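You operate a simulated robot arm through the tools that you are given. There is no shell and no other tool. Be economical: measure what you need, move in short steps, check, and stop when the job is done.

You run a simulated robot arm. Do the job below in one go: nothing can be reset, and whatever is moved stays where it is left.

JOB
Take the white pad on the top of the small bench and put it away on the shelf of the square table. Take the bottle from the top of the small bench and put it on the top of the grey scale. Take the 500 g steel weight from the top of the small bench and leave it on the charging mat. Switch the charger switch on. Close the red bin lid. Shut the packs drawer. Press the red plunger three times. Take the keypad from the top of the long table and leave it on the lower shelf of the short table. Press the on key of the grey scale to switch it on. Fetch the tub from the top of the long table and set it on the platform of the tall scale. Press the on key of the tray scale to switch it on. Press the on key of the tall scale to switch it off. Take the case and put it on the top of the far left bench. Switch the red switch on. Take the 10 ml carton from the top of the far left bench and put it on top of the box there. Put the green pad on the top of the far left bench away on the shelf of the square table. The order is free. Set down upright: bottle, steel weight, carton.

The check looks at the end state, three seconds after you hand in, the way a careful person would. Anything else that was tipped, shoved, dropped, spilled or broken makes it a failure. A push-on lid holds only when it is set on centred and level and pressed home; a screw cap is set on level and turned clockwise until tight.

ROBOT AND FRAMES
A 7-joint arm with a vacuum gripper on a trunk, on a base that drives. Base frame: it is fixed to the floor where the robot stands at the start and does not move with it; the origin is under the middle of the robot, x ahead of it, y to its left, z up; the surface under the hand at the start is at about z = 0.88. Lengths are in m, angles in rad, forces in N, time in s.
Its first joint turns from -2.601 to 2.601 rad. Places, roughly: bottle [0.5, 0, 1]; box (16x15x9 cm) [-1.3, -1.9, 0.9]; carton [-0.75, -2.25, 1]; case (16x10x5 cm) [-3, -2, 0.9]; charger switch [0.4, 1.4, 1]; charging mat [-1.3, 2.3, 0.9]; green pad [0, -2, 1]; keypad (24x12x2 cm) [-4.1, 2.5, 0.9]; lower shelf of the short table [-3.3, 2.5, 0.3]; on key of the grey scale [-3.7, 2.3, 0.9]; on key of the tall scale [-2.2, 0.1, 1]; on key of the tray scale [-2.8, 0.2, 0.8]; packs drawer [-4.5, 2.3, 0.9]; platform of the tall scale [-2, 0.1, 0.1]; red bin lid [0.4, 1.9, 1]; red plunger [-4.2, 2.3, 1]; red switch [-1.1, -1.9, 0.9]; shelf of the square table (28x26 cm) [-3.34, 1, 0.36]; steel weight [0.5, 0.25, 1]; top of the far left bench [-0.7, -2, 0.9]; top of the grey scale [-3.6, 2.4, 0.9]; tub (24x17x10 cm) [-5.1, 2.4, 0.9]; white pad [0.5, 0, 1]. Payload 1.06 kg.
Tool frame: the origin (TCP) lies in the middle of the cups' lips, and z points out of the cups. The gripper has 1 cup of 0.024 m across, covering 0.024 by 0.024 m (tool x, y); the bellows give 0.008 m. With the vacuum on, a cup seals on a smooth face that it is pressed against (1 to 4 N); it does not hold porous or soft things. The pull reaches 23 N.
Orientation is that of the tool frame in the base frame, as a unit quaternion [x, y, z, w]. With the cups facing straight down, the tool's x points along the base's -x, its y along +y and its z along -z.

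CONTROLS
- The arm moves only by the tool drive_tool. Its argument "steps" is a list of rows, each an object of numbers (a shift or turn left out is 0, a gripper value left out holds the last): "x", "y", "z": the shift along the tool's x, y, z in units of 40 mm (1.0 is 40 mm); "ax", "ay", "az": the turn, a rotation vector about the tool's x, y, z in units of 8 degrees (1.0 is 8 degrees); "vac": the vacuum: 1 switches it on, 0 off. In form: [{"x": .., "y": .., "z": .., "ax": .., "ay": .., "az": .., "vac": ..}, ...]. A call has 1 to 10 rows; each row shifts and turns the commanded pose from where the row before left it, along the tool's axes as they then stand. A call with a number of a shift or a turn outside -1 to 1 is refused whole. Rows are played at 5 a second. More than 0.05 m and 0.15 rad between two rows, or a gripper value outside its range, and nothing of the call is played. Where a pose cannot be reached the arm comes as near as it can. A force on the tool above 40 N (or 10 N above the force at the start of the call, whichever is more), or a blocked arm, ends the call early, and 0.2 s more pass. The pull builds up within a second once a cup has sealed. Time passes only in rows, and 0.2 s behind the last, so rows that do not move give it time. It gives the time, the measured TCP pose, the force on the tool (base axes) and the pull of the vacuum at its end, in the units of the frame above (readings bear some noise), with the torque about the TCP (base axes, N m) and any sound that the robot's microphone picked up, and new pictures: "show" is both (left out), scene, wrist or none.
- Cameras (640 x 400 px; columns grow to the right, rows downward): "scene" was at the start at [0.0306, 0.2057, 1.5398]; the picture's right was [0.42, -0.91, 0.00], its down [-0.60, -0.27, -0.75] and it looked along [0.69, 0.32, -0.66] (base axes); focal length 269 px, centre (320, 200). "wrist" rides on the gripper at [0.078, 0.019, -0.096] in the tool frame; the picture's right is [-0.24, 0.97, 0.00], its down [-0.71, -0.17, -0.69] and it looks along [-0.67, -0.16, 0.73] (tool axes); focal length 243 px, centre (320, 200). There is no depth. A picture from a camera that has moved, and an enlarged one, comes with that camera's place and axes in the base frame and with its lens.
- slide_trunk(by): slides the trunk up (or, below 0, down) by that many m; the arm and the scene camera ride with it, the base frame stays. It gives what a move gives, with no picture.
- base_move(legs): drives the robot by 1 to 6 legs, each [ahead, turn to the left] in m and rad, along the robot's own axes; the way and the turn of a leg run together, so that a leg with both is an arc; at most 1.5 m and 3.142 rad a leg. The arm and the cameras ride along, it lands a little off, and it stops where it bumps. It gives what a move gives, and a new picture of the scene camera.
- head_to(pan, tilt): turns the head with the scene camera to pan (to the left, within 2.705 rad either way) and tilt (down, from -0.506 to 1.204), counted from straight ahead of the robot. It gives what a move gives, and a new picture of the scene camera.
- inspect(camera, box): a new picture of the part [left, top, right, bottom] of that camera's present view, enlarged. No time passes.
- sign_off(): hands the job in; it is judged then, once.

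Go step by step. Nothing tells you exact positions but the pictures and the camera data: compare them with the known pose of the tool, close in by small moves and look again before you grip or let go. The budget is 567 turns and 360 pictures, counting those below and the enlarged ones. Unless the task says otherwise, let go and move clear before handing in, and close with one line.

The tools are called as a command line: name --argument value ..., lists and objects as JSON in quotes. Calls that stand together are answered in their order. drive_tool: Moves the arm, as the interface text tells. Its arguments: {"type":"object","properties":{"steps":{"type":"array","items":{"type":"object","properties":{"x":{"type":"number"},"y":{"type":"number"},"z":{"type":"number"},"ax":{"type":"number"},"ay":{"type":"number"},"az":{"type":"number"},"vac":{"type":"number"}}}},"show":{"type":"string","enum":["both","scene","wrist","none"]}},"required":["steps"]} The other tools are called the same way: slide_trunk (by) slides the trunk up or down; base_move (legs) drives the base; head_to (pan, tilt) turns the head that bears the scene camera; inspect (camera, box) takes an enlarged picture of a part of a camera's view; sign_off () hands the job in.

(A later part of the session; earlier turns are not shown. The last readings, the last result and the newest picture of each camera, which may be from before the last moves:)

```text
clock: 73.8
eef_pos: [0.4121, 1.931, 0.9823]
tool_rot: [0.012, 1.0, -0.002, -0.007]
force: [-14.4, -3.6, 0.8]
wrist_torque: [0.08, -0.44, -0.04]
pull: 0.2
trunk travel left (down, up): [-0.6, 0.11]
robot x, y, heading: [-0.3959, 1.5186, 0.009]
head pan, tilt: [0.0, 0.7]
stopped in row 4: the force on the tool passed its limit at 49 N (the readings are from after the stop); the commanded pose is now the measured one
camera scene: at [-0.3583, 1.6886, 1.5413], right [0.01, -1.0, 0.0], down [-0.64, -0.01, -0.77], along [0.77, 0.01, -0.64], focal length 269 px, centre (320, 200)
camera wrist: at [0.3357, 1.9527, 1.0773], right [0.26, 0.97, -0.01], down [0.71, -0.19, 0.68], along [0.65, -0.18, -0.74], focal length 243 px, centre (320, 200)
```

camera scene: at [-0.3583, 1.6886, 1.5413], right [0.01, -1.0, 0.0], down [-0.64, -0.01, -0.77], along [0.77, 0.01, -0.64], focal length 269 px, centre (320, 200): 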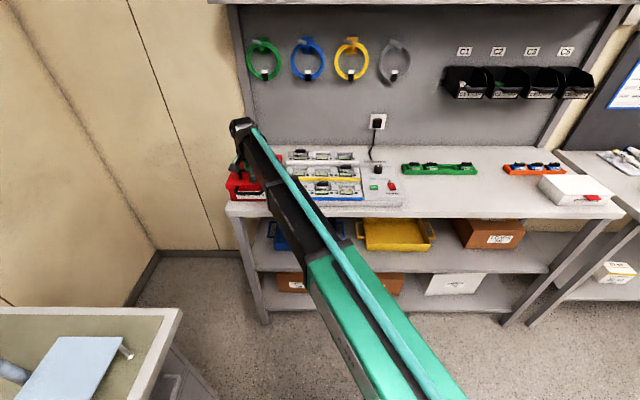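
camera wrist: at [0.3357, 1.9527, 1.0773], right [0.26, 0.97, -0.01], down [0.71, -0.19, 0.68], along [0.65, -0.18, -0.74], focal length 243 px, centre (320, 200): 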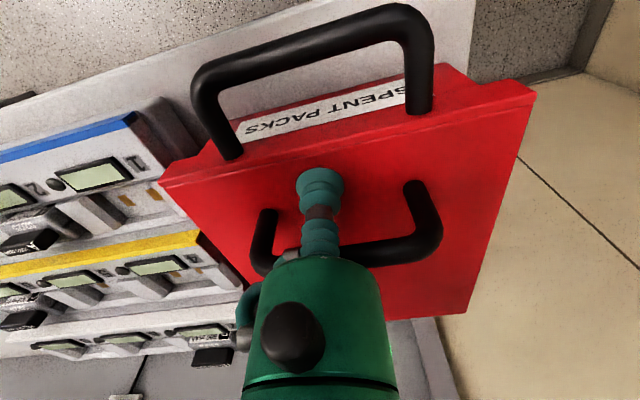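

inspect --camera "scene" --box '[210, 140, 300, 220]'

inspect --camera "wrist" --box '[150, 0, 550, 250]'

```text
5.00 times, centred on (255, 180) of scene
camera zoom: at [-0.3583, 1.6886, 1.5413], right [0.01, -1.0, 0.0], down [-0.64, -0.01, -0.77], along [0.77, 0.01, -0.64], focal length 1344 px, centre (645, 300)
```

zoom: 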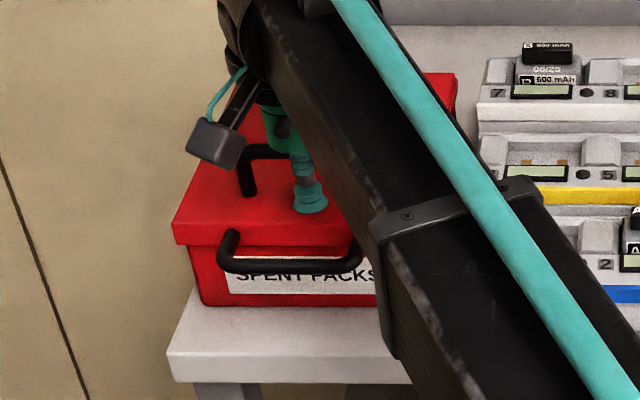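

```text
1.60 times, centred on (350, 125) of wrist
camera zoom: at [0.3357, 1.9527, 1.0773], right [0.26, 0.97, -0.01], down [0.71, -0.19, 0.68], along [0.65, -0.18, -0.74], focal length 388 px, centre (272, 320)
```

zoom: 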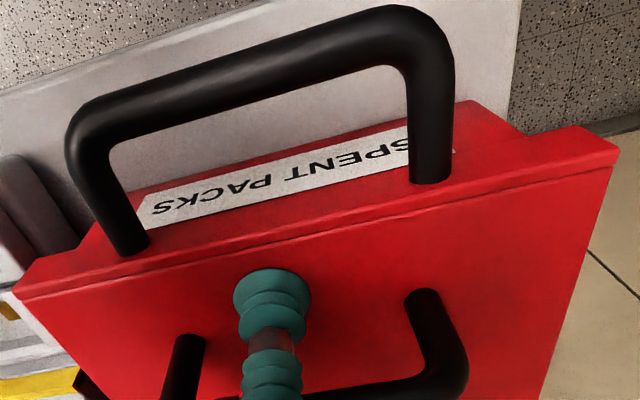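

drive_tool --steps '[{"x": 0.5}, {"x": 0.3, "z": -0.5}, {"z": -1}, {"y": -1}, {"y": -1}, {"y": -1}, {"y": -1}]' --show "wrist"

inspect --camera "scene" --box '[210, 130, 310, 220]'

```text
clock: 75.4
eef_pos: [0.3804, 1.7721, 1.0418]
tool_rot: [0.012, 1.0, -0.002, -0.006]
force: [0.2, 0.2, 0.6]
wrist_torque: [0.01, -0.01, 0.01]
pull: 0.0
trunk travel left (down, up): [-0.6, 0.11]
robot x, y, heading: [-0.3977, 1.5198, 0.01]
head pan, tilt: [0.0, 0.7]
camera wrist: at [0.3033, 1.7931, 1.1371], right [0.26, 0.97, -0.01], down [0.71, -0.19, 0.68], along [0.65, -0.18, -0.74], focal length 243 px, centre (320, 200)
```

wrist: 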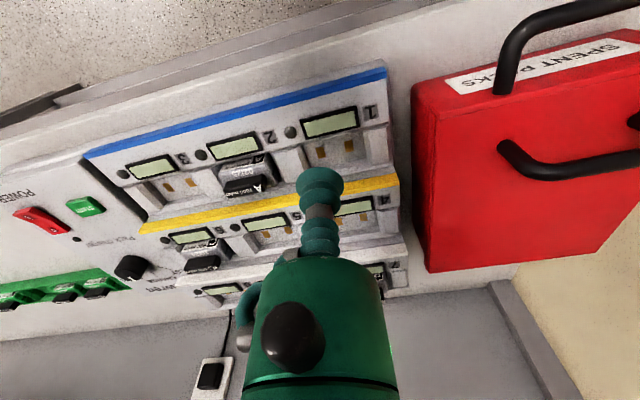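

```text
4.44 times, centred on (260, 175) of scene
camera zoom: at [-0.3569, 1.6887, 1.5412], right [0.01, -1.0, 0.0], down [-0.64, 0.0, -0.76], along [0.76, 0.01, -0.64], focal length 1195 px, centre (587, 311)
```

zoom: 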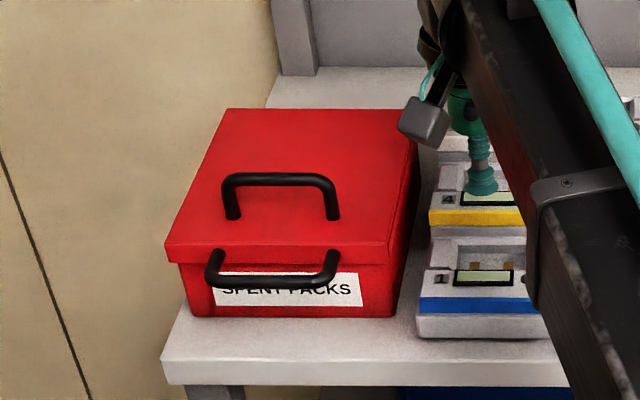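

The lid is fully closed. Next the charger's red power switch.

drive_tool --steps '[{"ax": -0.03, "ay": -0.086, "y": -1}, {"y": -1}, {"y": -1}, {"y": -1}, {"y": -1}, {"y": -1}, {"y": -1}, {"y": -1}, {"x": 0.3}]' --show "wrist"

inspect --camera "wrist" --box '[150, 0, 450, 190]'

```text
clock: 77.4
eef_pos: [0.3599, 1.4542, 1.0433]
tool_rot: [0.012, 1.0, -0.001, 0.0]
force: [0.7, -1.0, 0.4]
wrist_torque: [-0.02, -0.01, 0.0]
pull: 0.0
trunk travel left (down, up): [-0.6, 0.11]
robot x, y, heading: [-0.396, 1.5197, 0.01]
head pan, tilt: [0.0, 0.7]
camera wrist: at [0.2815, 1.4743, 1.1372], right [0.26, 0.97, 0.0], down [0.7, -0.19, 0.69], along [0.66, -0.18, -0.73], focal length 243 px, centre (320, 200)
```

wrist: 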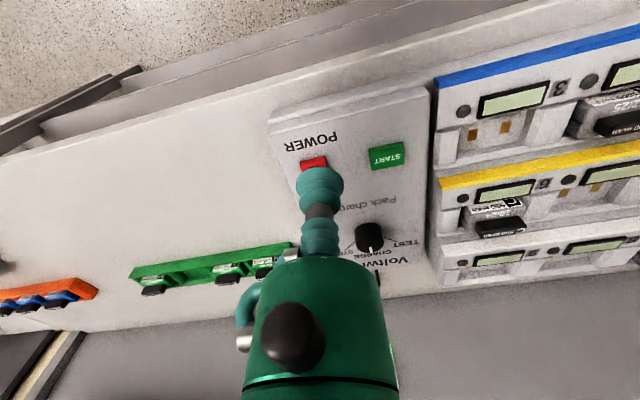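

```text
2.11 times, centred on (300, 95) of wrist
camera zoom: at [0.2815, 1.4743, 1.1372], right [0.26, 0.97, 0.0], down [0.7, -0.19, 0.69], along [0.66, -0.18, -0.73], focal length 511 px, centre (362, 421)
```

zoom: 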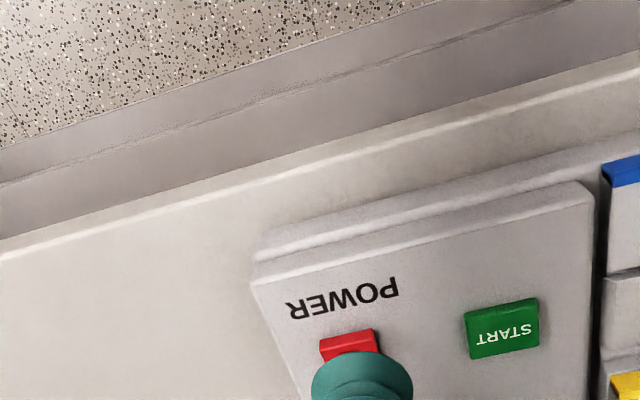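

drive_tool --steps '[{"x": -1}, {"x": -0.5}]' --show "none"

inspect --camera "wrist" --box '[220, 60, 420, 180]'

inspect --camera "scene" --box '[340, 150, 440, 220]'

```text
clock: 78.0
eef_pos: [0.4206, 1.453, 1.0439]
tool_rot: [0.013, 1.0, 0.001, 0.001]
force: [-0.4, 0.5, 0.9]
wrist_torque: [0.01, 0.02, -0.02]
pull: 0.0
trunk travel left (down, up): [-0.6, 0.11]
robot x, y, heading: [-0.3944, 1.5193, 0.006]
head pan, tilt: [0.0, 0.7]
```

```text
3.20 times, centred on (320, 120) of wrist
camera zoom: at [0.3433, 1.4729, 1.1369], right [0.26, 0.97, 0.0], down [0.7, -0.19, 0.68], along [0.66, -0.18, -0.73], focal length 776 px, centre (320, 456)
```

zoom: 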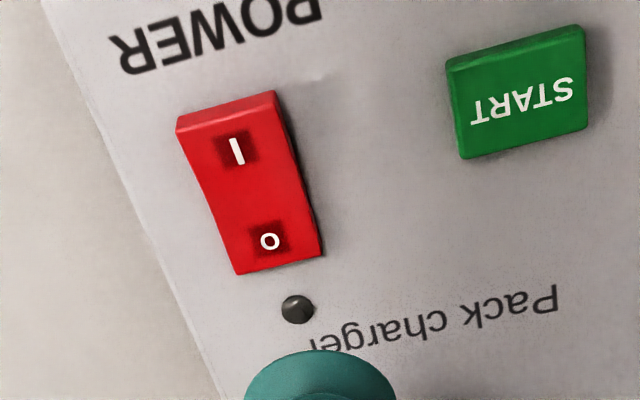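

```text
5.71 times, centred on (390, 185) of scene
camera zoom: at [-0.3567, 1.6891, 1.5411], right [0.01, -1.0, 0.0], down [-0.64, -0.01, -0.76], along [0.76, 0.01, -0.64], focal length 1536 px, centre (-80, 286)
```

zoom: 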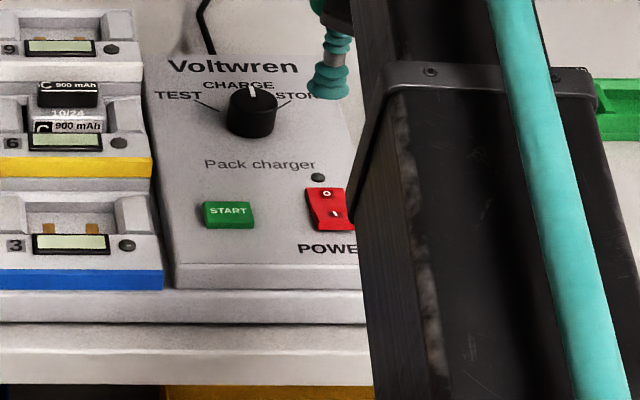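

Rocker "I" end is raised (off) and lies near (0.41, 1.433, 0.945). I press that end.

drive_tool --steps '[{"x": 0.5, "y": -0.5}, {"z": 1}, {"z": 1}, {"z": 0.2}, {"z": 0.2}, {"z": 0.1}]' --show "wrist"

```text
clock: 79.4
eef_pos: [0.3962, 1.4321, 0.9468]
tool_rot: [0.013, 1.0, 0.0, 0.002]
force: [-9.9, -1.7, 26.9]
wrist_torque: [0.05, -0.28, 0.14]
pull: 0.1
trunk travel left (down, up): [-0.6, 0.11]
robot x, y, heading: [-0.3903, 1.5177, 0.005]
head pan, tilt: [0.0, 0.7]
camera wrist: at [0.3181, 1.453, 1.0399], right [0.26, 0.97, 0.0], down [0.7, -0.19, 0.69], along [0.66, -0.18, -0.73], focal length 243 px, centre (320, 200)
```

wrist: 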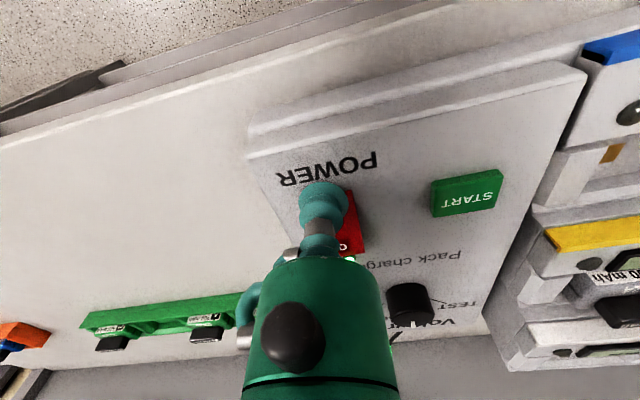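

drive_tool --steps '[{"z": -1}, {"z": -1}, {"x": -0.6}]' --show "none"

inspect --camera "wrist" --box '[220, 60, 420, 180]'

inspect --camera "scene" --box '[340, 150, 440, 220]'

```text
clock: 80.2
eef_pos: [0.4249, 1.4328, 1.0227]
tool_rot: [0.012, 1.0, 0.001, 0.0]
force: [0.5, -0.2, -0.3]
wrist_torque: [0.0, -0.01, -0.01]
pull: 0.1
trunk travel left (down, up): [-0.6, 0.11]
robot x, y, heading: [-0.3935, 1.521, 0.006]
head pan, tilt: [0.0, 0.7]
```

```text
3.20 times, centred on (320, 120) of wrist
camera zoom: at [0.3467, 1.4534, 1.1168], right [0.26, 0.97, 0.0], down [0.7, -0.19, 0.68], along [0.66, -0.18, -0.73], focal length 776 px, centre (320, 456)
```

zoom: 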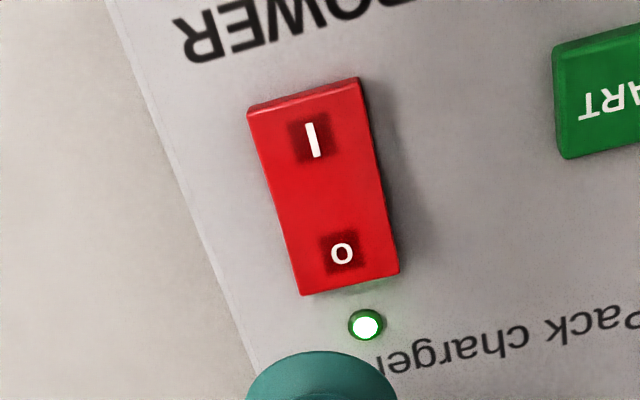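

```text
5.71 times, centred on (390, 185) of scene
camera zoom: at [-0.3567, 1.689, 1.5411], right [0.01, -1.0, 0.0], down [-0.64, -0.01, -0.76], along [0.76, 0.01, -0.64], focal length 1536 px, centre (-80, 286)
```

zoom: 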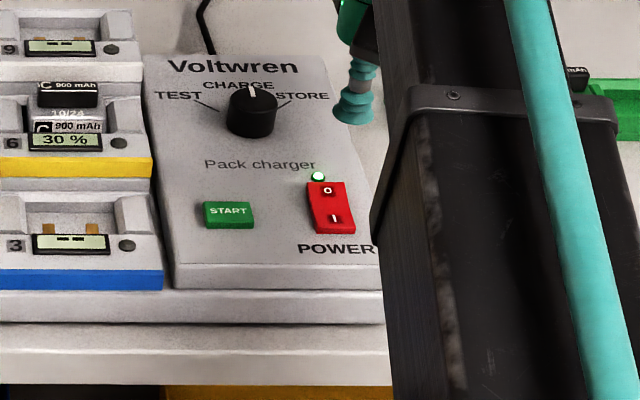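

The charger LED is lit. Now back to the small bench for the bottle.

drive_tool --steps '[{"z": -1}, {"z": -1}, {"z": -1}, {"z": -1}, {"x": 1}, {"x": 1}]' --show "none"

base_move --legs '[[-0.1, 0], [0, -1.4], [1.47, 0], [0, 1.4]]'

```text
clock: 81.6
eef_pos: [0.343, 1.4346, 1.1834]
tool_rot: [0.012, 1.0, -0.001, 0.0]
force: [0.5, -0.9, 1.0]
wrist_torque: [0.03, 0.0, -0.01]
pull: 0.1
trunk travel left (down, up): [-0.6, 0.11]
robot x, y, heading: [-0.3931, 1.5158, 0.01]
head pan, tilt: [0.0, 0.7]
```

```text
clock: 96.4
eef_pos: [0.4976, -0.0003, 1.1821]
tool_rot: [0.017, 1.0, 0.0, 0.0]
force: [0.3, -0.4, 0.4]
wrist_torque: [0.01, -0.01, 0.0]
pull: 0.0
trunk travel left (down, up): [-0.6, 0.11]
robot x, y, heading: [-0.2419, 0.0884, 0.001]
head pan, tilt: [0.0, 0.7]
camera scene: at [-0.2018, 0.2608, 1.5411], right [0.0, -1.0, 0.0], down [-0.64, 0.0, -0.76], along [0.76, 0.0, -0.64], focal length 269 px, centre (320, 200)
```

scene: 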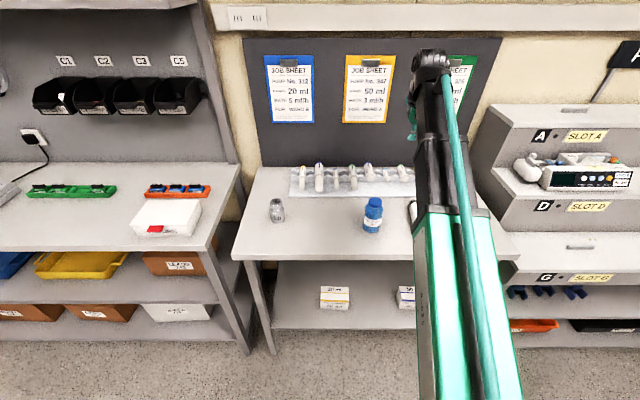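

drive_tool --steps '[{"y": 1}, {"y": 1.0}, {"x": 0.75}, {"x": 0.7}, {"z": 1}, {"z": 1}, {"z": 0.5}]' --show "wrist"

inspect --camera "scene" --box '[340, 170, 440, 240]'

```text
clock: 98.0
eef_pos: [0.441, 0.0802, 1.0823]
tool_rot: [0.017, 1.0, -0.001, 0.0]
force: [-1.2, 0.2, 0.8]
wrist_torque: [0.0, -0.01, 0.01]
pull: 0.0
trunk travel left (down, up): [-0.6, 0.11]
robot x, y, heading: [-0.2412, 0.089, 0.0]
head pan, tilt: [0.0, 0.7]
camera wrist: at [0.3632, 0.1016, 1.1764], right [0.27, 0.96, 0.0], down [0.7, -0.2, 0.69], along [0.66, -0.18, -0.73], focal length 243 px, centre (320, 200)
```

wrist: 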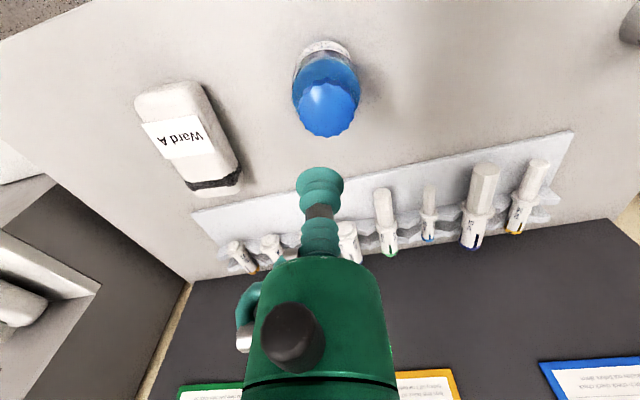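

```text
5.71 times, centred on (390, 205) of scene
camera zoom: at [-0.2018, 0.2607, 1.5412], right [0.0, -1.0, 0.0], down [-0.64, 0.0, -0.76], along [0.76, 0.0, -0.64], focal length 1536 px, centre (-80, 171)
```

zoom: 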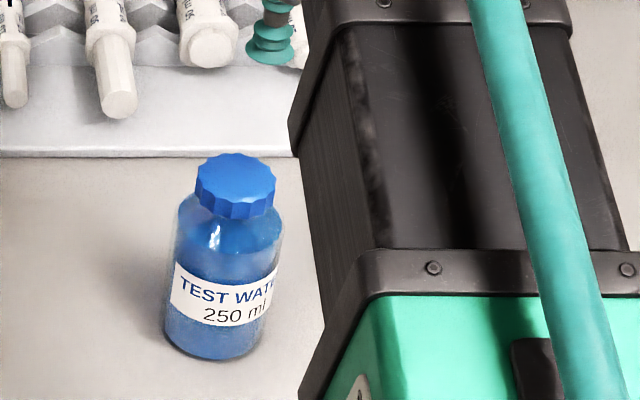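

drive_tool --steps '[{"y": 0.15, "vac": 1}, {"z": 1}, {"z": 0.8}, {"z": 0.2}, {"z": 0.1}]' --show "wrist"

```text
clock: 99.2
eef_pos: [0.4399, 0.0879, 1.0008]
tool_rot: [0.018, 1.0, 0.0, 0.0]
force: [2.4, 0.6, 13.4]
wrist_torque: [0.0, 0.03, -0.02]
pull: 22.7
trunk travel left (down, up): [-0.6, 0.11]
robot x, y, heading: [-0.2441, 0.093, -0.001]
head pan, tilt: [0.0, 0.7]
camera wrist: at [0.3634, 0.1085, 1.0939], right [0.27, 0.96, 0.0], down [0.7, -0.2, 0.69], along [0.66, -0.18, -0.73], focal length 243 px, centre (320, 200)
```

wrist: 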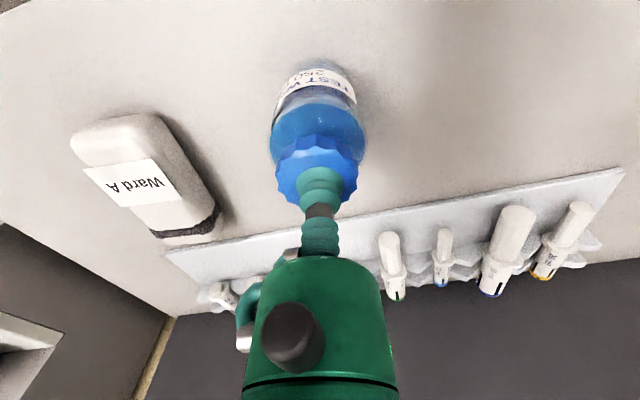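

Sealed. I lift the bottle and drive toward the far side.

drive_tool --steps '[{"z": -0.5}, {"z": -1}, {"z": -1}, {"z": -1}, {"z": -0.5}]' --show "none"

base_move --legs '[[-0.2, 0], [0, 2.3], [1.0, 0], [0.65, 0], [0, 0.84]]'

```text
clock: 100.4
eef_pos: [0.4404, 0.0863, 1.1601]
tool_rot: [0.017, 1.0, 0.0, 0.0]
force: [-0.7, -0.9, -2.2]
wrist_torque: [-0.02, 0.0, 0.01]
pull: 22.8
trunk travel left (down, up): [-0.6, 0.11]
robot x, y, heading: [-0.2421, 0.0909, -0.002]
head pan, tilt: [0.0, 0.7]
```

```text
clock: 117.7
eef_pos: [-2.212, 1.3604, 1.16]
tool_rot: [1.0, -0.029, 0.0, 0.0]
force: [1.0, 0.0, -1.6]
wrist_torque: [-0.03, -0.01, 0.0]
pull: 23.2
trunk travel left (down, up): [-0.6, 0.11]
robot x, y, heading: [-1.5279, 1.3397, 3.12]
head pan, tilt: [0.0, 0.7]
camera scene: at [-1.5748, 1.1716, 1.5411], right [0.02, 1.0, 0.0], down [0.64, -0.02, -0.76], along [-0.76, 0.02, -0.64], focal length 269 px, centre (320, 200)
```

scene: 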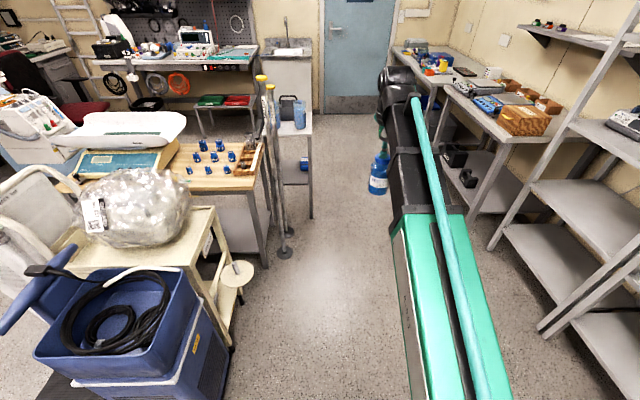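

inspect --camera "scene" --box '[380, 30, 580, 155]'

inspect --camera "scene" --box '[160, 40, 360, 290]'

```text
3.20 times, centred on (480, 92) of scene
camera zoom: at [-1.5748, 1.1716, 1.5411], right [0.02, 1.0, 0.0], down [0.64, -0.02, -0.76], along [-0.76, 0.02, -0.64], focal length 860 px, centre (-192, 544)
```

zoom: 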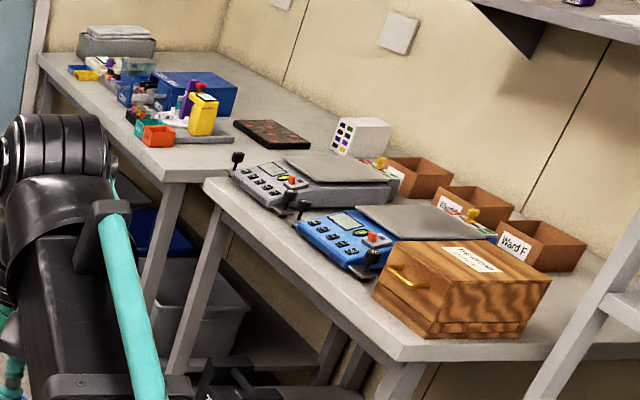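

```text
1.60 times, centred on (260, 165) of scene
camera zoom: at [-1.5748, 1.1716, 1.5411], right [0.02, 1.0, 0.0], down [0.64, -0.02, -0.76], along [-0.76, 0.02, -0.64], focal length 430 px, centre (416, 256)
```

zoom: 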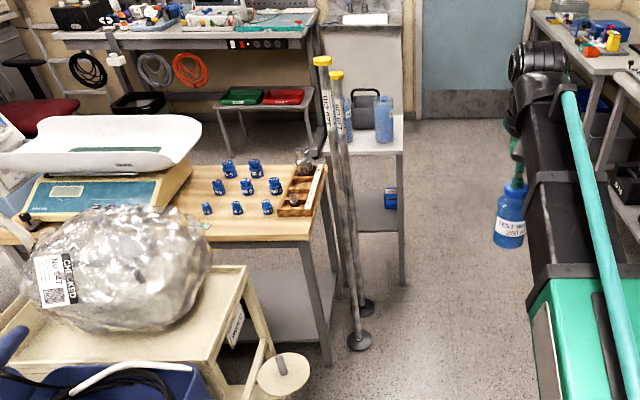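

base_move --legs '[[0, -0.1], [1.45, 0], [0, 0.12], [0.58, 0], [0, -1.57]]'

```text
clock: 130.9
eef_pos: [-4.0806, 1.9505, 1.159]
tool_rot: [0.937, -0.35, 0.0, 0.0]
force: [-0.2, -0.2, -2.4]
wrist_torque: [0.03, -0.02, 0.0]
pull: 22.9
trunk travel left (down, up): [-0.6, 0.11]
robot x, y, heading: [-3.5503, 1.519, 2.47]
head pan, tilt: [0.0, 0.7]
stopped in leg 5: the robot was blocked; the commanded pose is now the measured one
camera scene: at [-3.6901, 1.4105, 1.541], right [0.62, 0.78, 0.0], down [0.5, -0.4, -0.76], along [-0.6, 0.48, -0.64], focal length 269 px, centre (320, 200)
```

scene: 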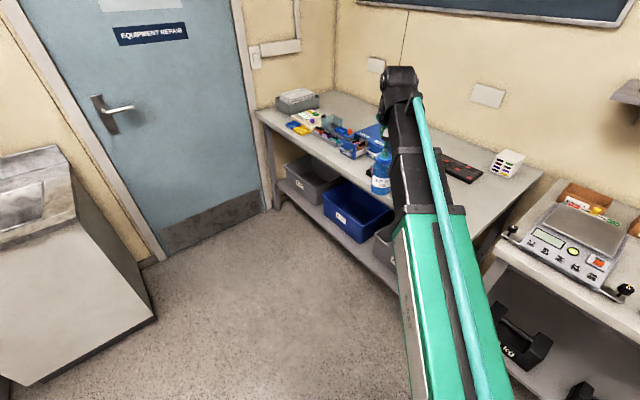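

The turn was blocked; I check what the base touches behind.

head_to --pan 2.5 --tilt 0.8

head_to --pan -2.3 --tilt 0.9

```text
clock: 133.2
eef_pos: [-4.0805, 1.9502, 1.1598]
tool_rot: [0.937, -0.35, 0.0, 0.001]
force: [0.0, 0.3, -1.8]
wrist_torque: [-0.02, 0.0, 0.04]
pull: 23.0
trunk travel left (down, up): [-0.6, 0.11]
robot x, y, heading: [-3.5503, 1.5225, 2.468]
head pan, tilt: [2.499, 0.799]
camera scene: at [-3.6028, 1.2799, 1.5329], right [-0.97, -0.25, 0.0], down [-0.18, 0.69, -0.7], along [0.18, -0.67, -0.72], focal length 269 px, centre (320, 200)
```

scene: 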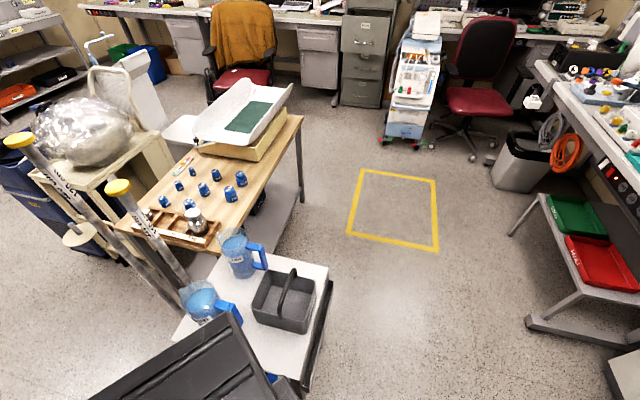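

```text
clock: 137.0
eef_pos: [-4.0801, 1.9488, 1.1601]
tool_rot: [0.937, -0.35, -0.001, 0.001]
force: [0.2, -0.4, -2.4]
wrist_torque: [0.0, -0.03, 0.0]
pull: 22.9
trunk travel left (down, up): [-0.6, 0.11]
robot x, y, heading: [-3.5498, 1.5178, 2.466]
head pan, tilt: [-2.3, 0.901]
camera scene: at [-3.5487, 1.3707, 1.525], right [0.17, -0.99, 0.0], down [-0.77, -0.13, -0.62], along [0.61, 0.1, -0.78], focal length 269 px, centre (320, 200)
```

scene: 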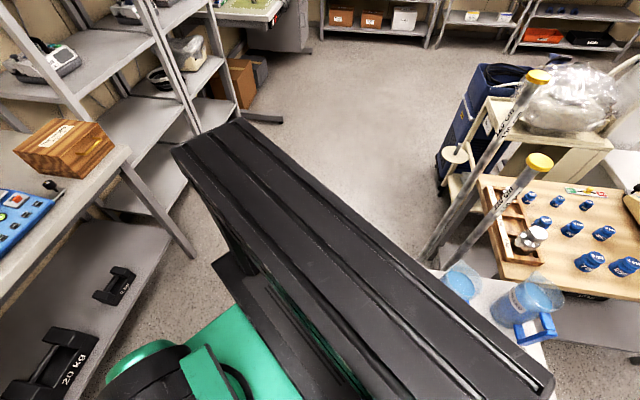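

The robot's rear block met the edge of the square table; nothing there has fallen. I turn back, go further along and turn where there is room.

base_move --legs '[[0, 0.5], [0.5, 0]]'

base_move --legs '[[0, -1.4]]'

head_to --pan 0 --tilt 0.8

```text
clock: 141.3
eef_pos: [-4.719, 1.7309, 1.1597]
tool_rot: [0.994, -0.107, 0.0, 0.001]
force: [0.0, -0.5, -3.2]
wrist_torque: [0.0, -0.02, 0.01]
pull: 22.9
trunk travel left (down, up): [-0.6, 0.11]
robot x, y, heading: [-4.0484, 1.6095, 2.961]
head pan, tilt: [-2.3, 0.901]
camera scene: at [-3.9746, 1.4777, 1.525], right [0.62, -0.79, 0.0], down [-0.62, -0.48, -0.62], along [0.49, 0.38, -0.78], focal length 269 px, centre (320, 200)
```

scene: 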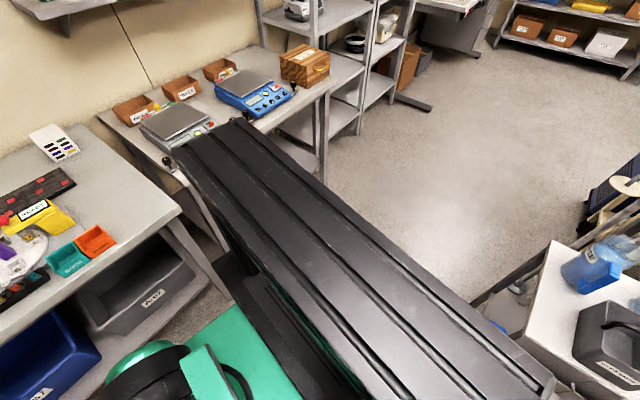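

```text
clock: 145.2
eef_pos: [-4.0326, 2.2875, 1.1588]
tool_rot: [-0.688, 0.725, 0.001, 0.0]
force: [0.1, 0.8, -2.2]
wrist_torque: [-0.02, 0.03, -0.01]
pull: 23.2
trunk travel left (down, up): [-0.6, 0.11]
robot x, y, heading: [-4.0477, 1.6105, 1.561]
head pan, tilt: [-2.3, 0.901]
camera scene: at [-4.1629, 1.5122, 1.525], right [-0.67, -0.74, 0.0], down [-0.58, 0.53, -0.62], along [0.46, -0.42, -0.78], focal length 269 px, centre (320, 200)
```

scene: 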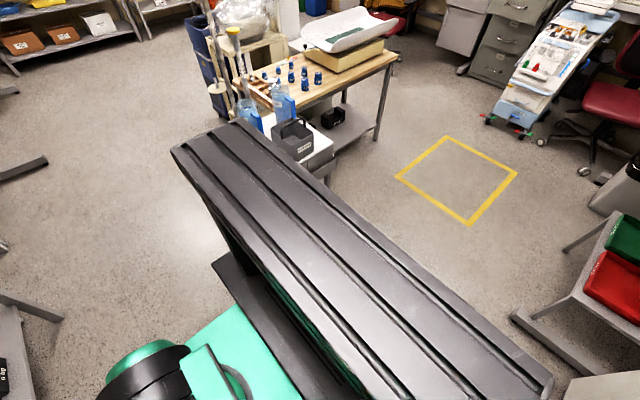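

```text
clock: 147.3
eef_pos: [-4.0328, 2.2876, 1.1584]
tool_rot: [-0.689, 0.725, 0.001, -0.001]
force: [0.8, 0.3, -3.5]
wrist_torque: [-0.02, -0.01, -0.03]
pull: 23.0
trunk travel left (down, up): [-0.6, 0.11]
robot x, y, heading: [-4.0487, 1.6065, 1.558]
head pan, tilt: [0.0, 0.799]
camera scene: at [-4.2179, 1.6437, 1.5329], right [1.0, -0.01, 0.0], down [-0.01, -0.72, -0.7], along [0.01, 0.7, -0.72], focal length 269 px, centre (320, 200)
```

scene: 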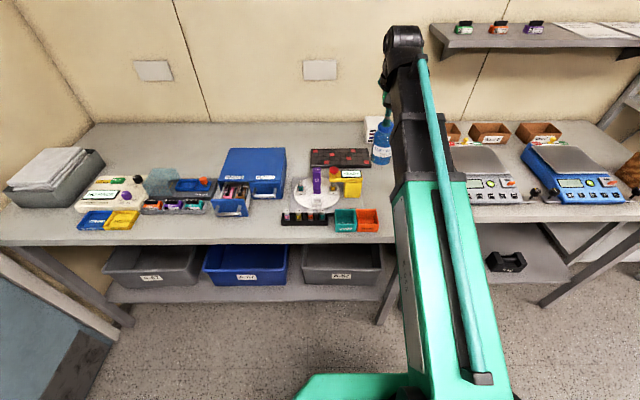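

drive_tool --steps '[{"y": -1}, {"y": -1}, {"y": -1}, {"y": -1}, {"y": -1}, {"y": -1}, {"y": -1}, {"y": -1}, {"y": -1}, {"y": -1}]'

```text
clock: 149.5
eef_pos: [-3.633, 2.268, 1.1594]
tool_rot: [-0.689, 0.725, 0.001, -0.001]
force: [-0.9, 0.2, -2.5]
wrist_torque: [0.01, -0.02, -0.01]
pull: 23.0
trunk travel left (down, up): [-0.6, 0.11]
robot x, y, heading: [-4.0493, 1.6061, 1.56]
head pan, tilt: [0.0, 0.799]
camera scene: at [-4.2173, 1.6438, 1.533], right [1.0, -0.01, 0.0], down [-0.01, -0.72, -0.7], along [0.01, 0.7, -0.72], focal length 269 px, centre (320, 200)
camera wrist: at [-3.6558, 2.1903, 1.2528], right [-0.96, 0.28, 0.0], down [0.21, 0.7, 0.68], along [0.19, 0.66, -0.73], focal length 243 px, centre (320, 200)
```

scene: 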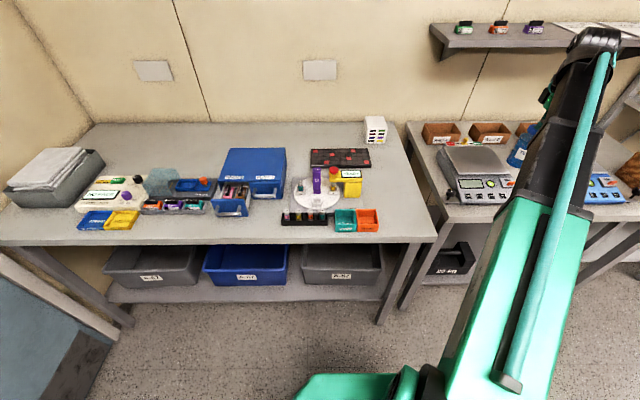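
wrist: 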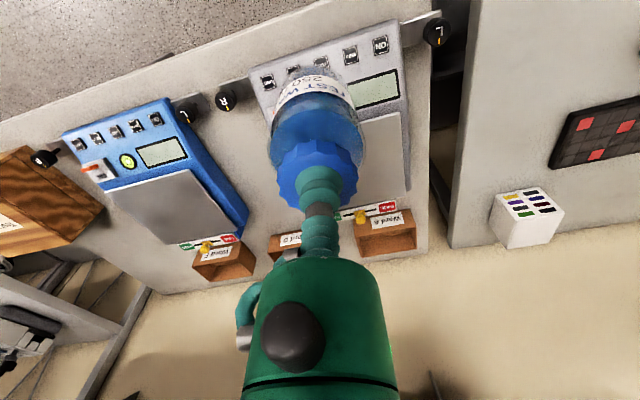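

inspect --camera "scene" --box '[420, 110, 560, 210]'

inspect --camera "wrist" --box '[220, 20, 440, 220]'

```text
4.00 times, centred on (490, 160) of scene
camera zoom: at [-4.2173, 1.6438, 1.533], right [1.0, -0.01, 0.0], down [-0.01, -0.72, -0.7], along [0.01, 0.7, -0.72], focal length 1076 px, centre (-360, 360)
```

zoom: 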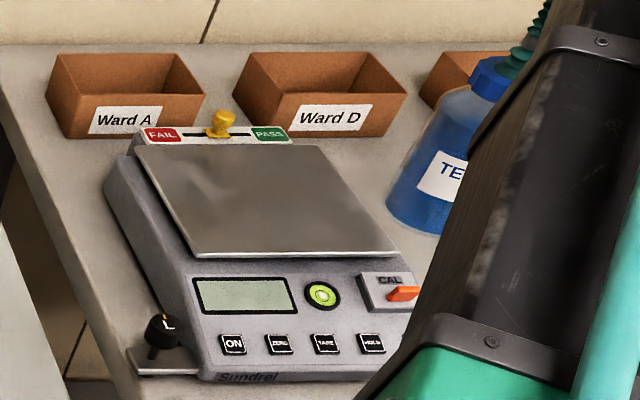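

```text
2.00 times, centred on (330, 120) of wrist
camera zoom: at [-3.6558, 2.1903, 1.2528], right [-0.96, 0.28, 0.0], down [0.21, 0.7, 0.68], along [0.19, 0.66, -0.73], focal length 485 px, centre (300, 360)
```

zoom: 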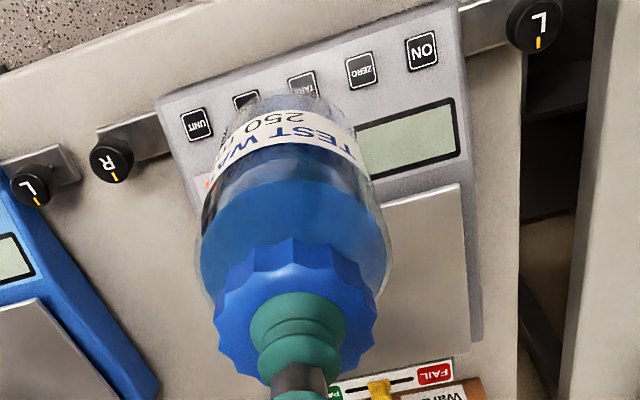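

The plate centre works out near (-3.64, 2.435, z≈0.93). I move over it and come down.

drive_tool --steps '[{"x": -1}, {"x": -1}, {"x": -1}, {"x": -1}, {"x": -0.2, "y": 0.3}, {"z": 1}]' --show "both"

```text
clock: 150.9
eef_pos: [-3.6371, 2.4366, 1.1186]
tool_rot: [-0.689, 0.725, 0.001, -0.001]
force: [-1.1, -1.2, -2.4]
wrist_torque: [-0.02, 0.0, 0.02]
pull: 22.7
trunk travel left (down, up): [-0.6, 0.11]
robot x, y, heading: [-4.0492, 1.6028, 1.558]
head pan, tilt: [0.0, 0.799]
camera scene: at [-4.2177, 1.644, 1.5329], right [1.0, -0.01, 0.0], down [-0.01, -0.72, -0.7], along [0.01, 0.7, -0.72], focal length 269 px, centre (320, 200)
camera wrist: at [-3.66, 2.3589, 1.2125], right [-0.96, 0.28, 0.0], down [0.21, 0.7, 0.68], along [0.19, 0.66, -0.73], focal length 243 px, centre (320, 200)
```

scene: 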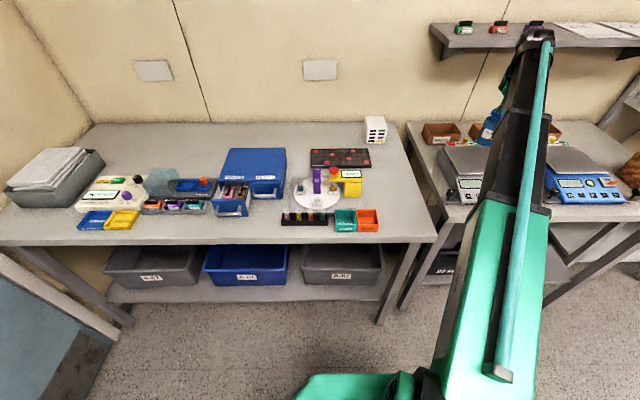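
wrist: 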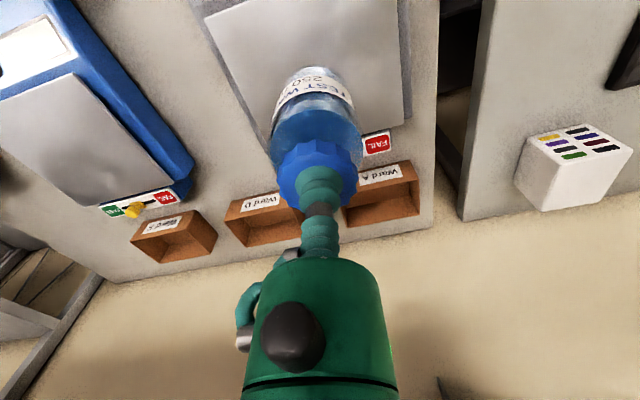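

drive_tool --steps '[{"z": 1}, {"z": 0.3}, {"z": 0.1}, {"z": 0.1}]' --show "none"

inspect --camera "scene" --box '[420, 90, 580, 210]'

```text
clock: 151.9
eef_pos: [-3.6367, 2.4366, 1.0587]
tool_rot: [-0.689, 0.725, 0.0, 0.0]
force: [0.1, 0.3, -2.4]
wrist_torque: [0.0, 0.01, 0.01]
pull: 22.7
trunk travel left (down, up): [-0.6, 0.11]
robot x, y, heading: [-4.0437, 1.607, 1.558]
head pan, tilt: [0.0, 0.799]
```

```text
3.33 times, centred on (500, 150) of scene
camera zoom: at [-4.2177, 1.6439, 1.5329], right [1.0, -0.01, 0.0], down [-0.01, -0.72, -0.7], along [0.01, 0.7, -0.72], focal length 896 px, centre (-280, 367)
```

zoom: 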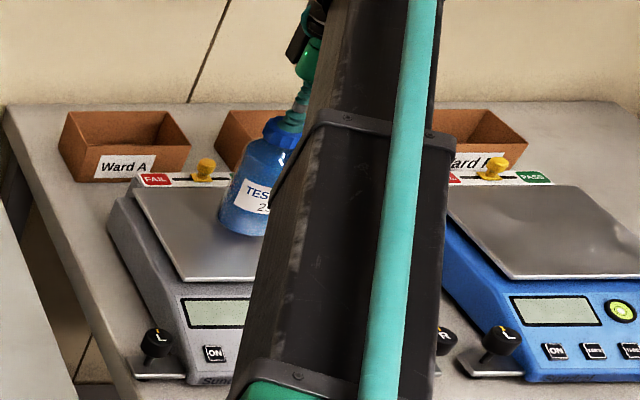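

drive_tool --steps '[{"z": 0.1}, {"z": 0.1}]' --show "none"

drive_tool --steps '[{"z": 0.1}, {"z": 0.05}]' --show "none"

```text
clock: 152.5
eef_pos: [-3.6382, 2.4361, 1.0513]
tool_rot: [-0.689, 0.725, 0.001, -0.001]
force: [0.1, 0.3, -3.2]
wrist_torque: [-0.01, 0.02, 0.0]
pull: 22.8
trunk travel left (down, up): [-0.6, 0.11]
robot x, y, heading: [-4.0468, 1.6076, 1.56]
head pan, tilt: [0.0, 0.799]
```

```text
clock: 153.1
eef_pos: [-3.637, 2.4354, 1.0474]
tool_rot: [-0.689, 0.724, 0.001, 0.0]
force: [1.6, -0.3, 7.9]
wrist_torque: [0.01, 0.05, 0.01]
pull: 23.0
trunk travel left (down, up): [-0.6, 0.11]
robot x, y, heading: [-4.0447, 1.6097, 1.561]
head pan, tilt: [0.0, 0.799]
```

Contact. I release, lift, and look.

drive_tool --steps '[{"z": -0.07, "vac": 0}, {}, {}, {}, {"z": -0.2}, {"z": -1}, {"z": -1}]' --show "wrist"

inspect --camera "scene" --box '[420, 90, 580, 210]'

```text
clock: 154.7
eef_pos: [-3.637, 2.4352, 1.1377]
tool_rot: [-0.689, 0.725, 0.001, -0.001]
force: [0.2, -0.1, 0.6]
wrist_torque: [-0.01, -0.01, 0.03]
pull: 0.2
trunk travel left (down, up): [-0.6, 0.11]
robot x, y, heading: [-4.0486, 1.6049, 1.559]
head pan, tilt: [0.0, 0.799]
camera wrist: at [-3.6603, 2.3583, 1.2302], right [-0.96, 0.28, 0.0], down [0.21, 0.7, 0.69], along [0.19, 0.66, -0.73], focal length 243 px, centre (320, 200)
```

wrist: 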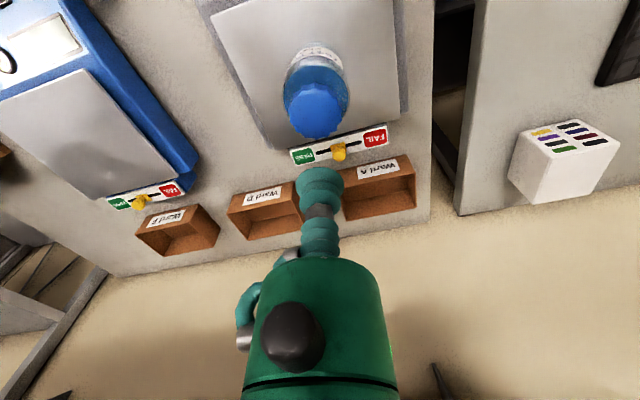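

```text
3.33 times, centred on (500, 150) of scene
camera zoom: at [-4.218, 1.6433, 1.5328], right [1.0, -0.01, 0.0], down [-0.01, -0.72, -0.7], along [0.01, 0.7, -0.72], focal length 896 px, centre (-280, 367)
```

zoom: 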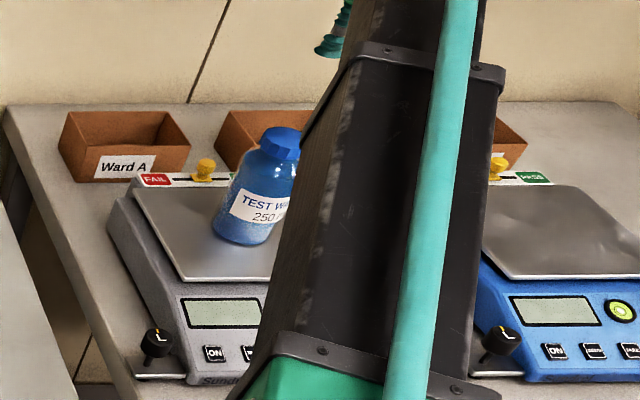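

The bottle stands on the scale plate. Now the ON key of the grey scale.

drive_tool --steps '[{"x": 1}, {"x": 1}, {"x": 1}, {"x": 1}, {"y": 1}, {"y": 0.6}, {"z": 1}, {"z": 1}, {"z": 1}]' --show "wrist"

inspect --camera "wrist" --box '[220, 60, 420, 185]'

```text
clock: 156.7
eef_pos: [-3.7103, 2.2783, 1.0141]
tool_rot: [-0.689, 0.725, 0.0, -0.001]
force: [0.2, -0.1, 0.1]
wrist_torque: [0.0, -0.01, 0.02]
pull: 0.0
trunk travel left (down, up): [-0.6, 0.11]
robot x, y, heading: [-4.0481, 1.6069, 1.559]
head pan, tilt: [0.0, 0.799]
camera wrist: at [-3.7326, 2.2017, 1.1084], right [-0.96, 0.28, 0.0], down [0.21, 0.7, 0.69], along [0.19, 0.66, -0.73], focal length 243 px, centre (320, 200)
```

wrist: 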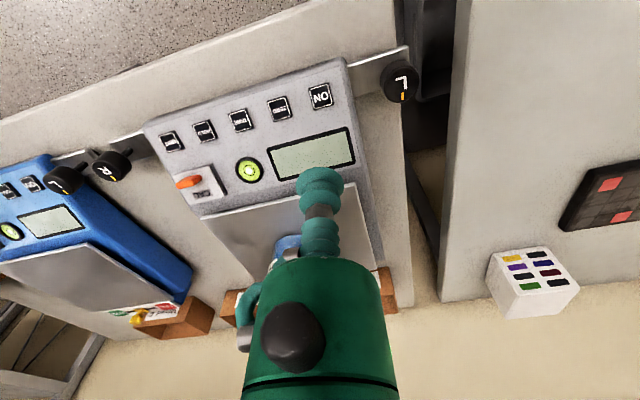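

```text
3.20 times, centred on (320, 122) of wrist
camera zoom: at [-3.7326, 2.2017, 1.1084], right [-0.96, 0.28, 0.0], down [0.21, 0.7, 0.69], along [0.19, 0.66, -0.73], focal length 776 px, centre (320, 448)
```

zoom: 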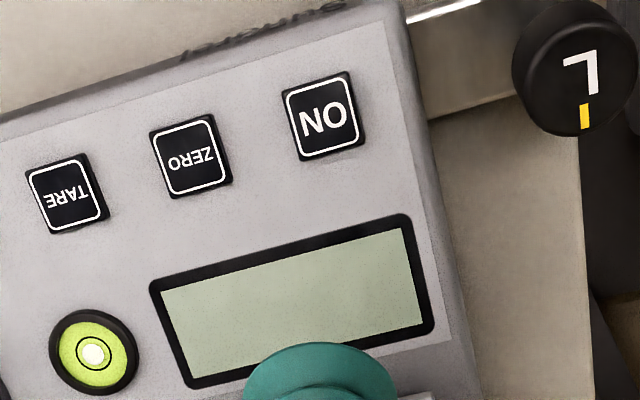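

drive_tool --steps '[{"x": 0.22, "y": 0.12}, {"z": 1}, {"z": 1}, {"z": 0.2}]' --show "none"

inspect --camera "wrist" --box '[220, 100, 420, 225]'

```text
clock: 157.7
eef_pos: [-3.7149, 2.2722, 0.9282]
tool_rot: [-0.689, 0.724, 0.001, -0.001]
force: [0.5, 0.1, 0.8]
wrist_torque: [-0.02, 0.02, 0.01]
pull: 0.0
trunk travel left (down, up): [-0.6, 0.11]
robot x, y, heading: [-4.0456, 1.6037, 1.565]
head pan, tilt: [0.0, 0.799]
```

```text
3.20 times, centred on (320, 162) of wrist
camera zoom: at [-3.7377, 2.1938, 1.0216], right [-0.96, 0.28, 0.0], down [0.21, 0.7, 0.69], along [0.19, 0.66, -0.73], focal length 776 px, centre (320, 320)
```

zoom: 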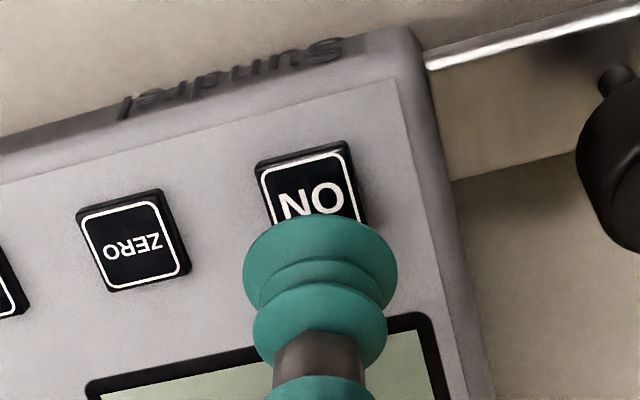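

drive_tool --steps '[{"x": 0.08}, {"z": 0.25}, {"z": 0.2}, {"z": 0.15}, {"z": 0.1}]' --show "none"

inspect --camera "scene" --box '[420, 90, 580, 210]'

```text
clock: 158.9
eef_pos: [-3.7154, 2.2673, 0.899]
tool_rot: [-0.689, 0.725, 0.001, -0.001]
force: [-0.1, 0.3, 1.5]
wrist_torque: [0.02, -0.02, 0.01]
pull: 0.1
trunk travel left (down, up): [-0.6, 0.11]
robot x, y, heading: [-4.0441, 1.6078, 1.562]
head pan, tilt: [0.0, 0.799]
```

```text
3.33 times, centred on (500, 150) of scene
camera zoom: at [-4.2178, 1.6436, 1.5329], right [1.0, -0.01, 0.0], down [-0.01, -0.72, -0.7], along [0.01, 0.7, -0.72], focal length 896 px, centre (-280, 367)
```

zoom: 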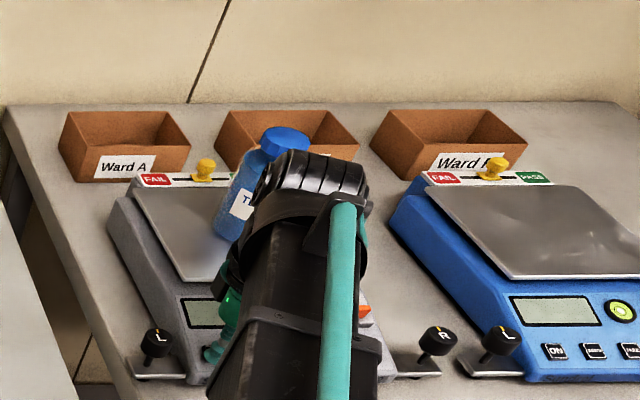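

drive_tool --steps '[{"z": 0.1}, {"z": 0.1}, {"z": 0.1}]' --show "none"

```text
clock: 159.7
eef_pos: [-3.7134, 2.2676, 0.8896]
tool_rot: [-0.69, 0.724, 0.001, -0.001]
force: [0.2, -1.4, 2.4]
wrist_torque: [0.04, -0.01, 0.02]
pull: 0.0
trunk travel left (down, up): [-0.6, 0.11]
robot x, y, heading: [-4.0467, 1.6062, 1.56]
head pan, tilt: [0.0, 0.799]
heard: click
```

drive_tool --steps '[{"z": -1}, {"z": -1}, {"z": -1}, {"x": 0.7}]' --show "none"

inspect --camera "scene" --box '[420, 90, 580, 210]'

inspect --camera "wrist" --box '[140, 40, 440, 227]'

```text
clock: 160.7
eef_pos: [-3.7174, 2.2394, 1.0085]
tool_rot: [-0.688, 0.726, 0.001, -0.001]
force: [0.7, 0.4, 0.5]
wrist_torque: [0.01, -0.02, 0.03]
pull: 0.1
trunk travel left (down, up): [-0.6, 0.11]
robot x, y, heading: [-4.0437, 1.6052, 1.561]
head pan, tilt: [0.0, 0.799]
```

```text
3.33 times, centred on (500, 150) of scene
camera zoom: at [-4.2179, 1.6432, 1.5329], right [1.0, -0.01, 0.0], down [-0.01, -0.72, -0.7], along [0.01, 0.7, -0.72], focal length 896 px, centre (-280, 367)
```

zoom: 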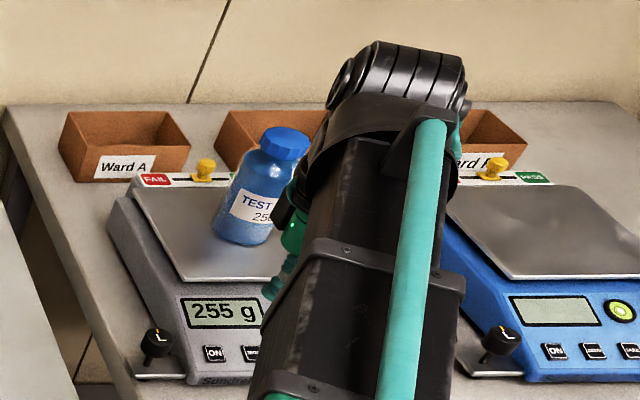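

```text
2.13 times, centred on (290, 134) of wrist
camera zoom: at [-3.7399, 2.1613, 1.1023], right [-0.96, 0.28, 0.0], down [0.21, 0.7, 0.69], along [0.19, 0.66, -0.73], focal length 518 px, centre (384, 342)
```

zoom: 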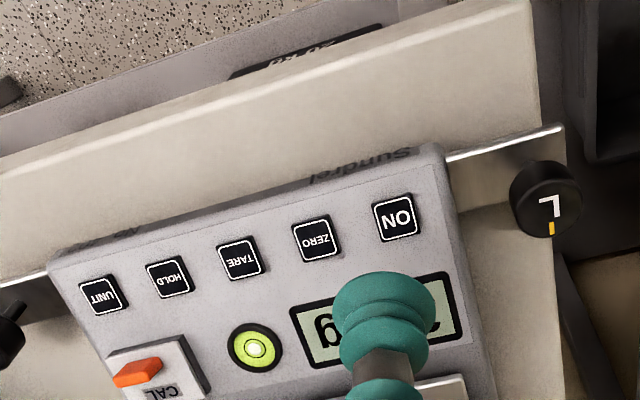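

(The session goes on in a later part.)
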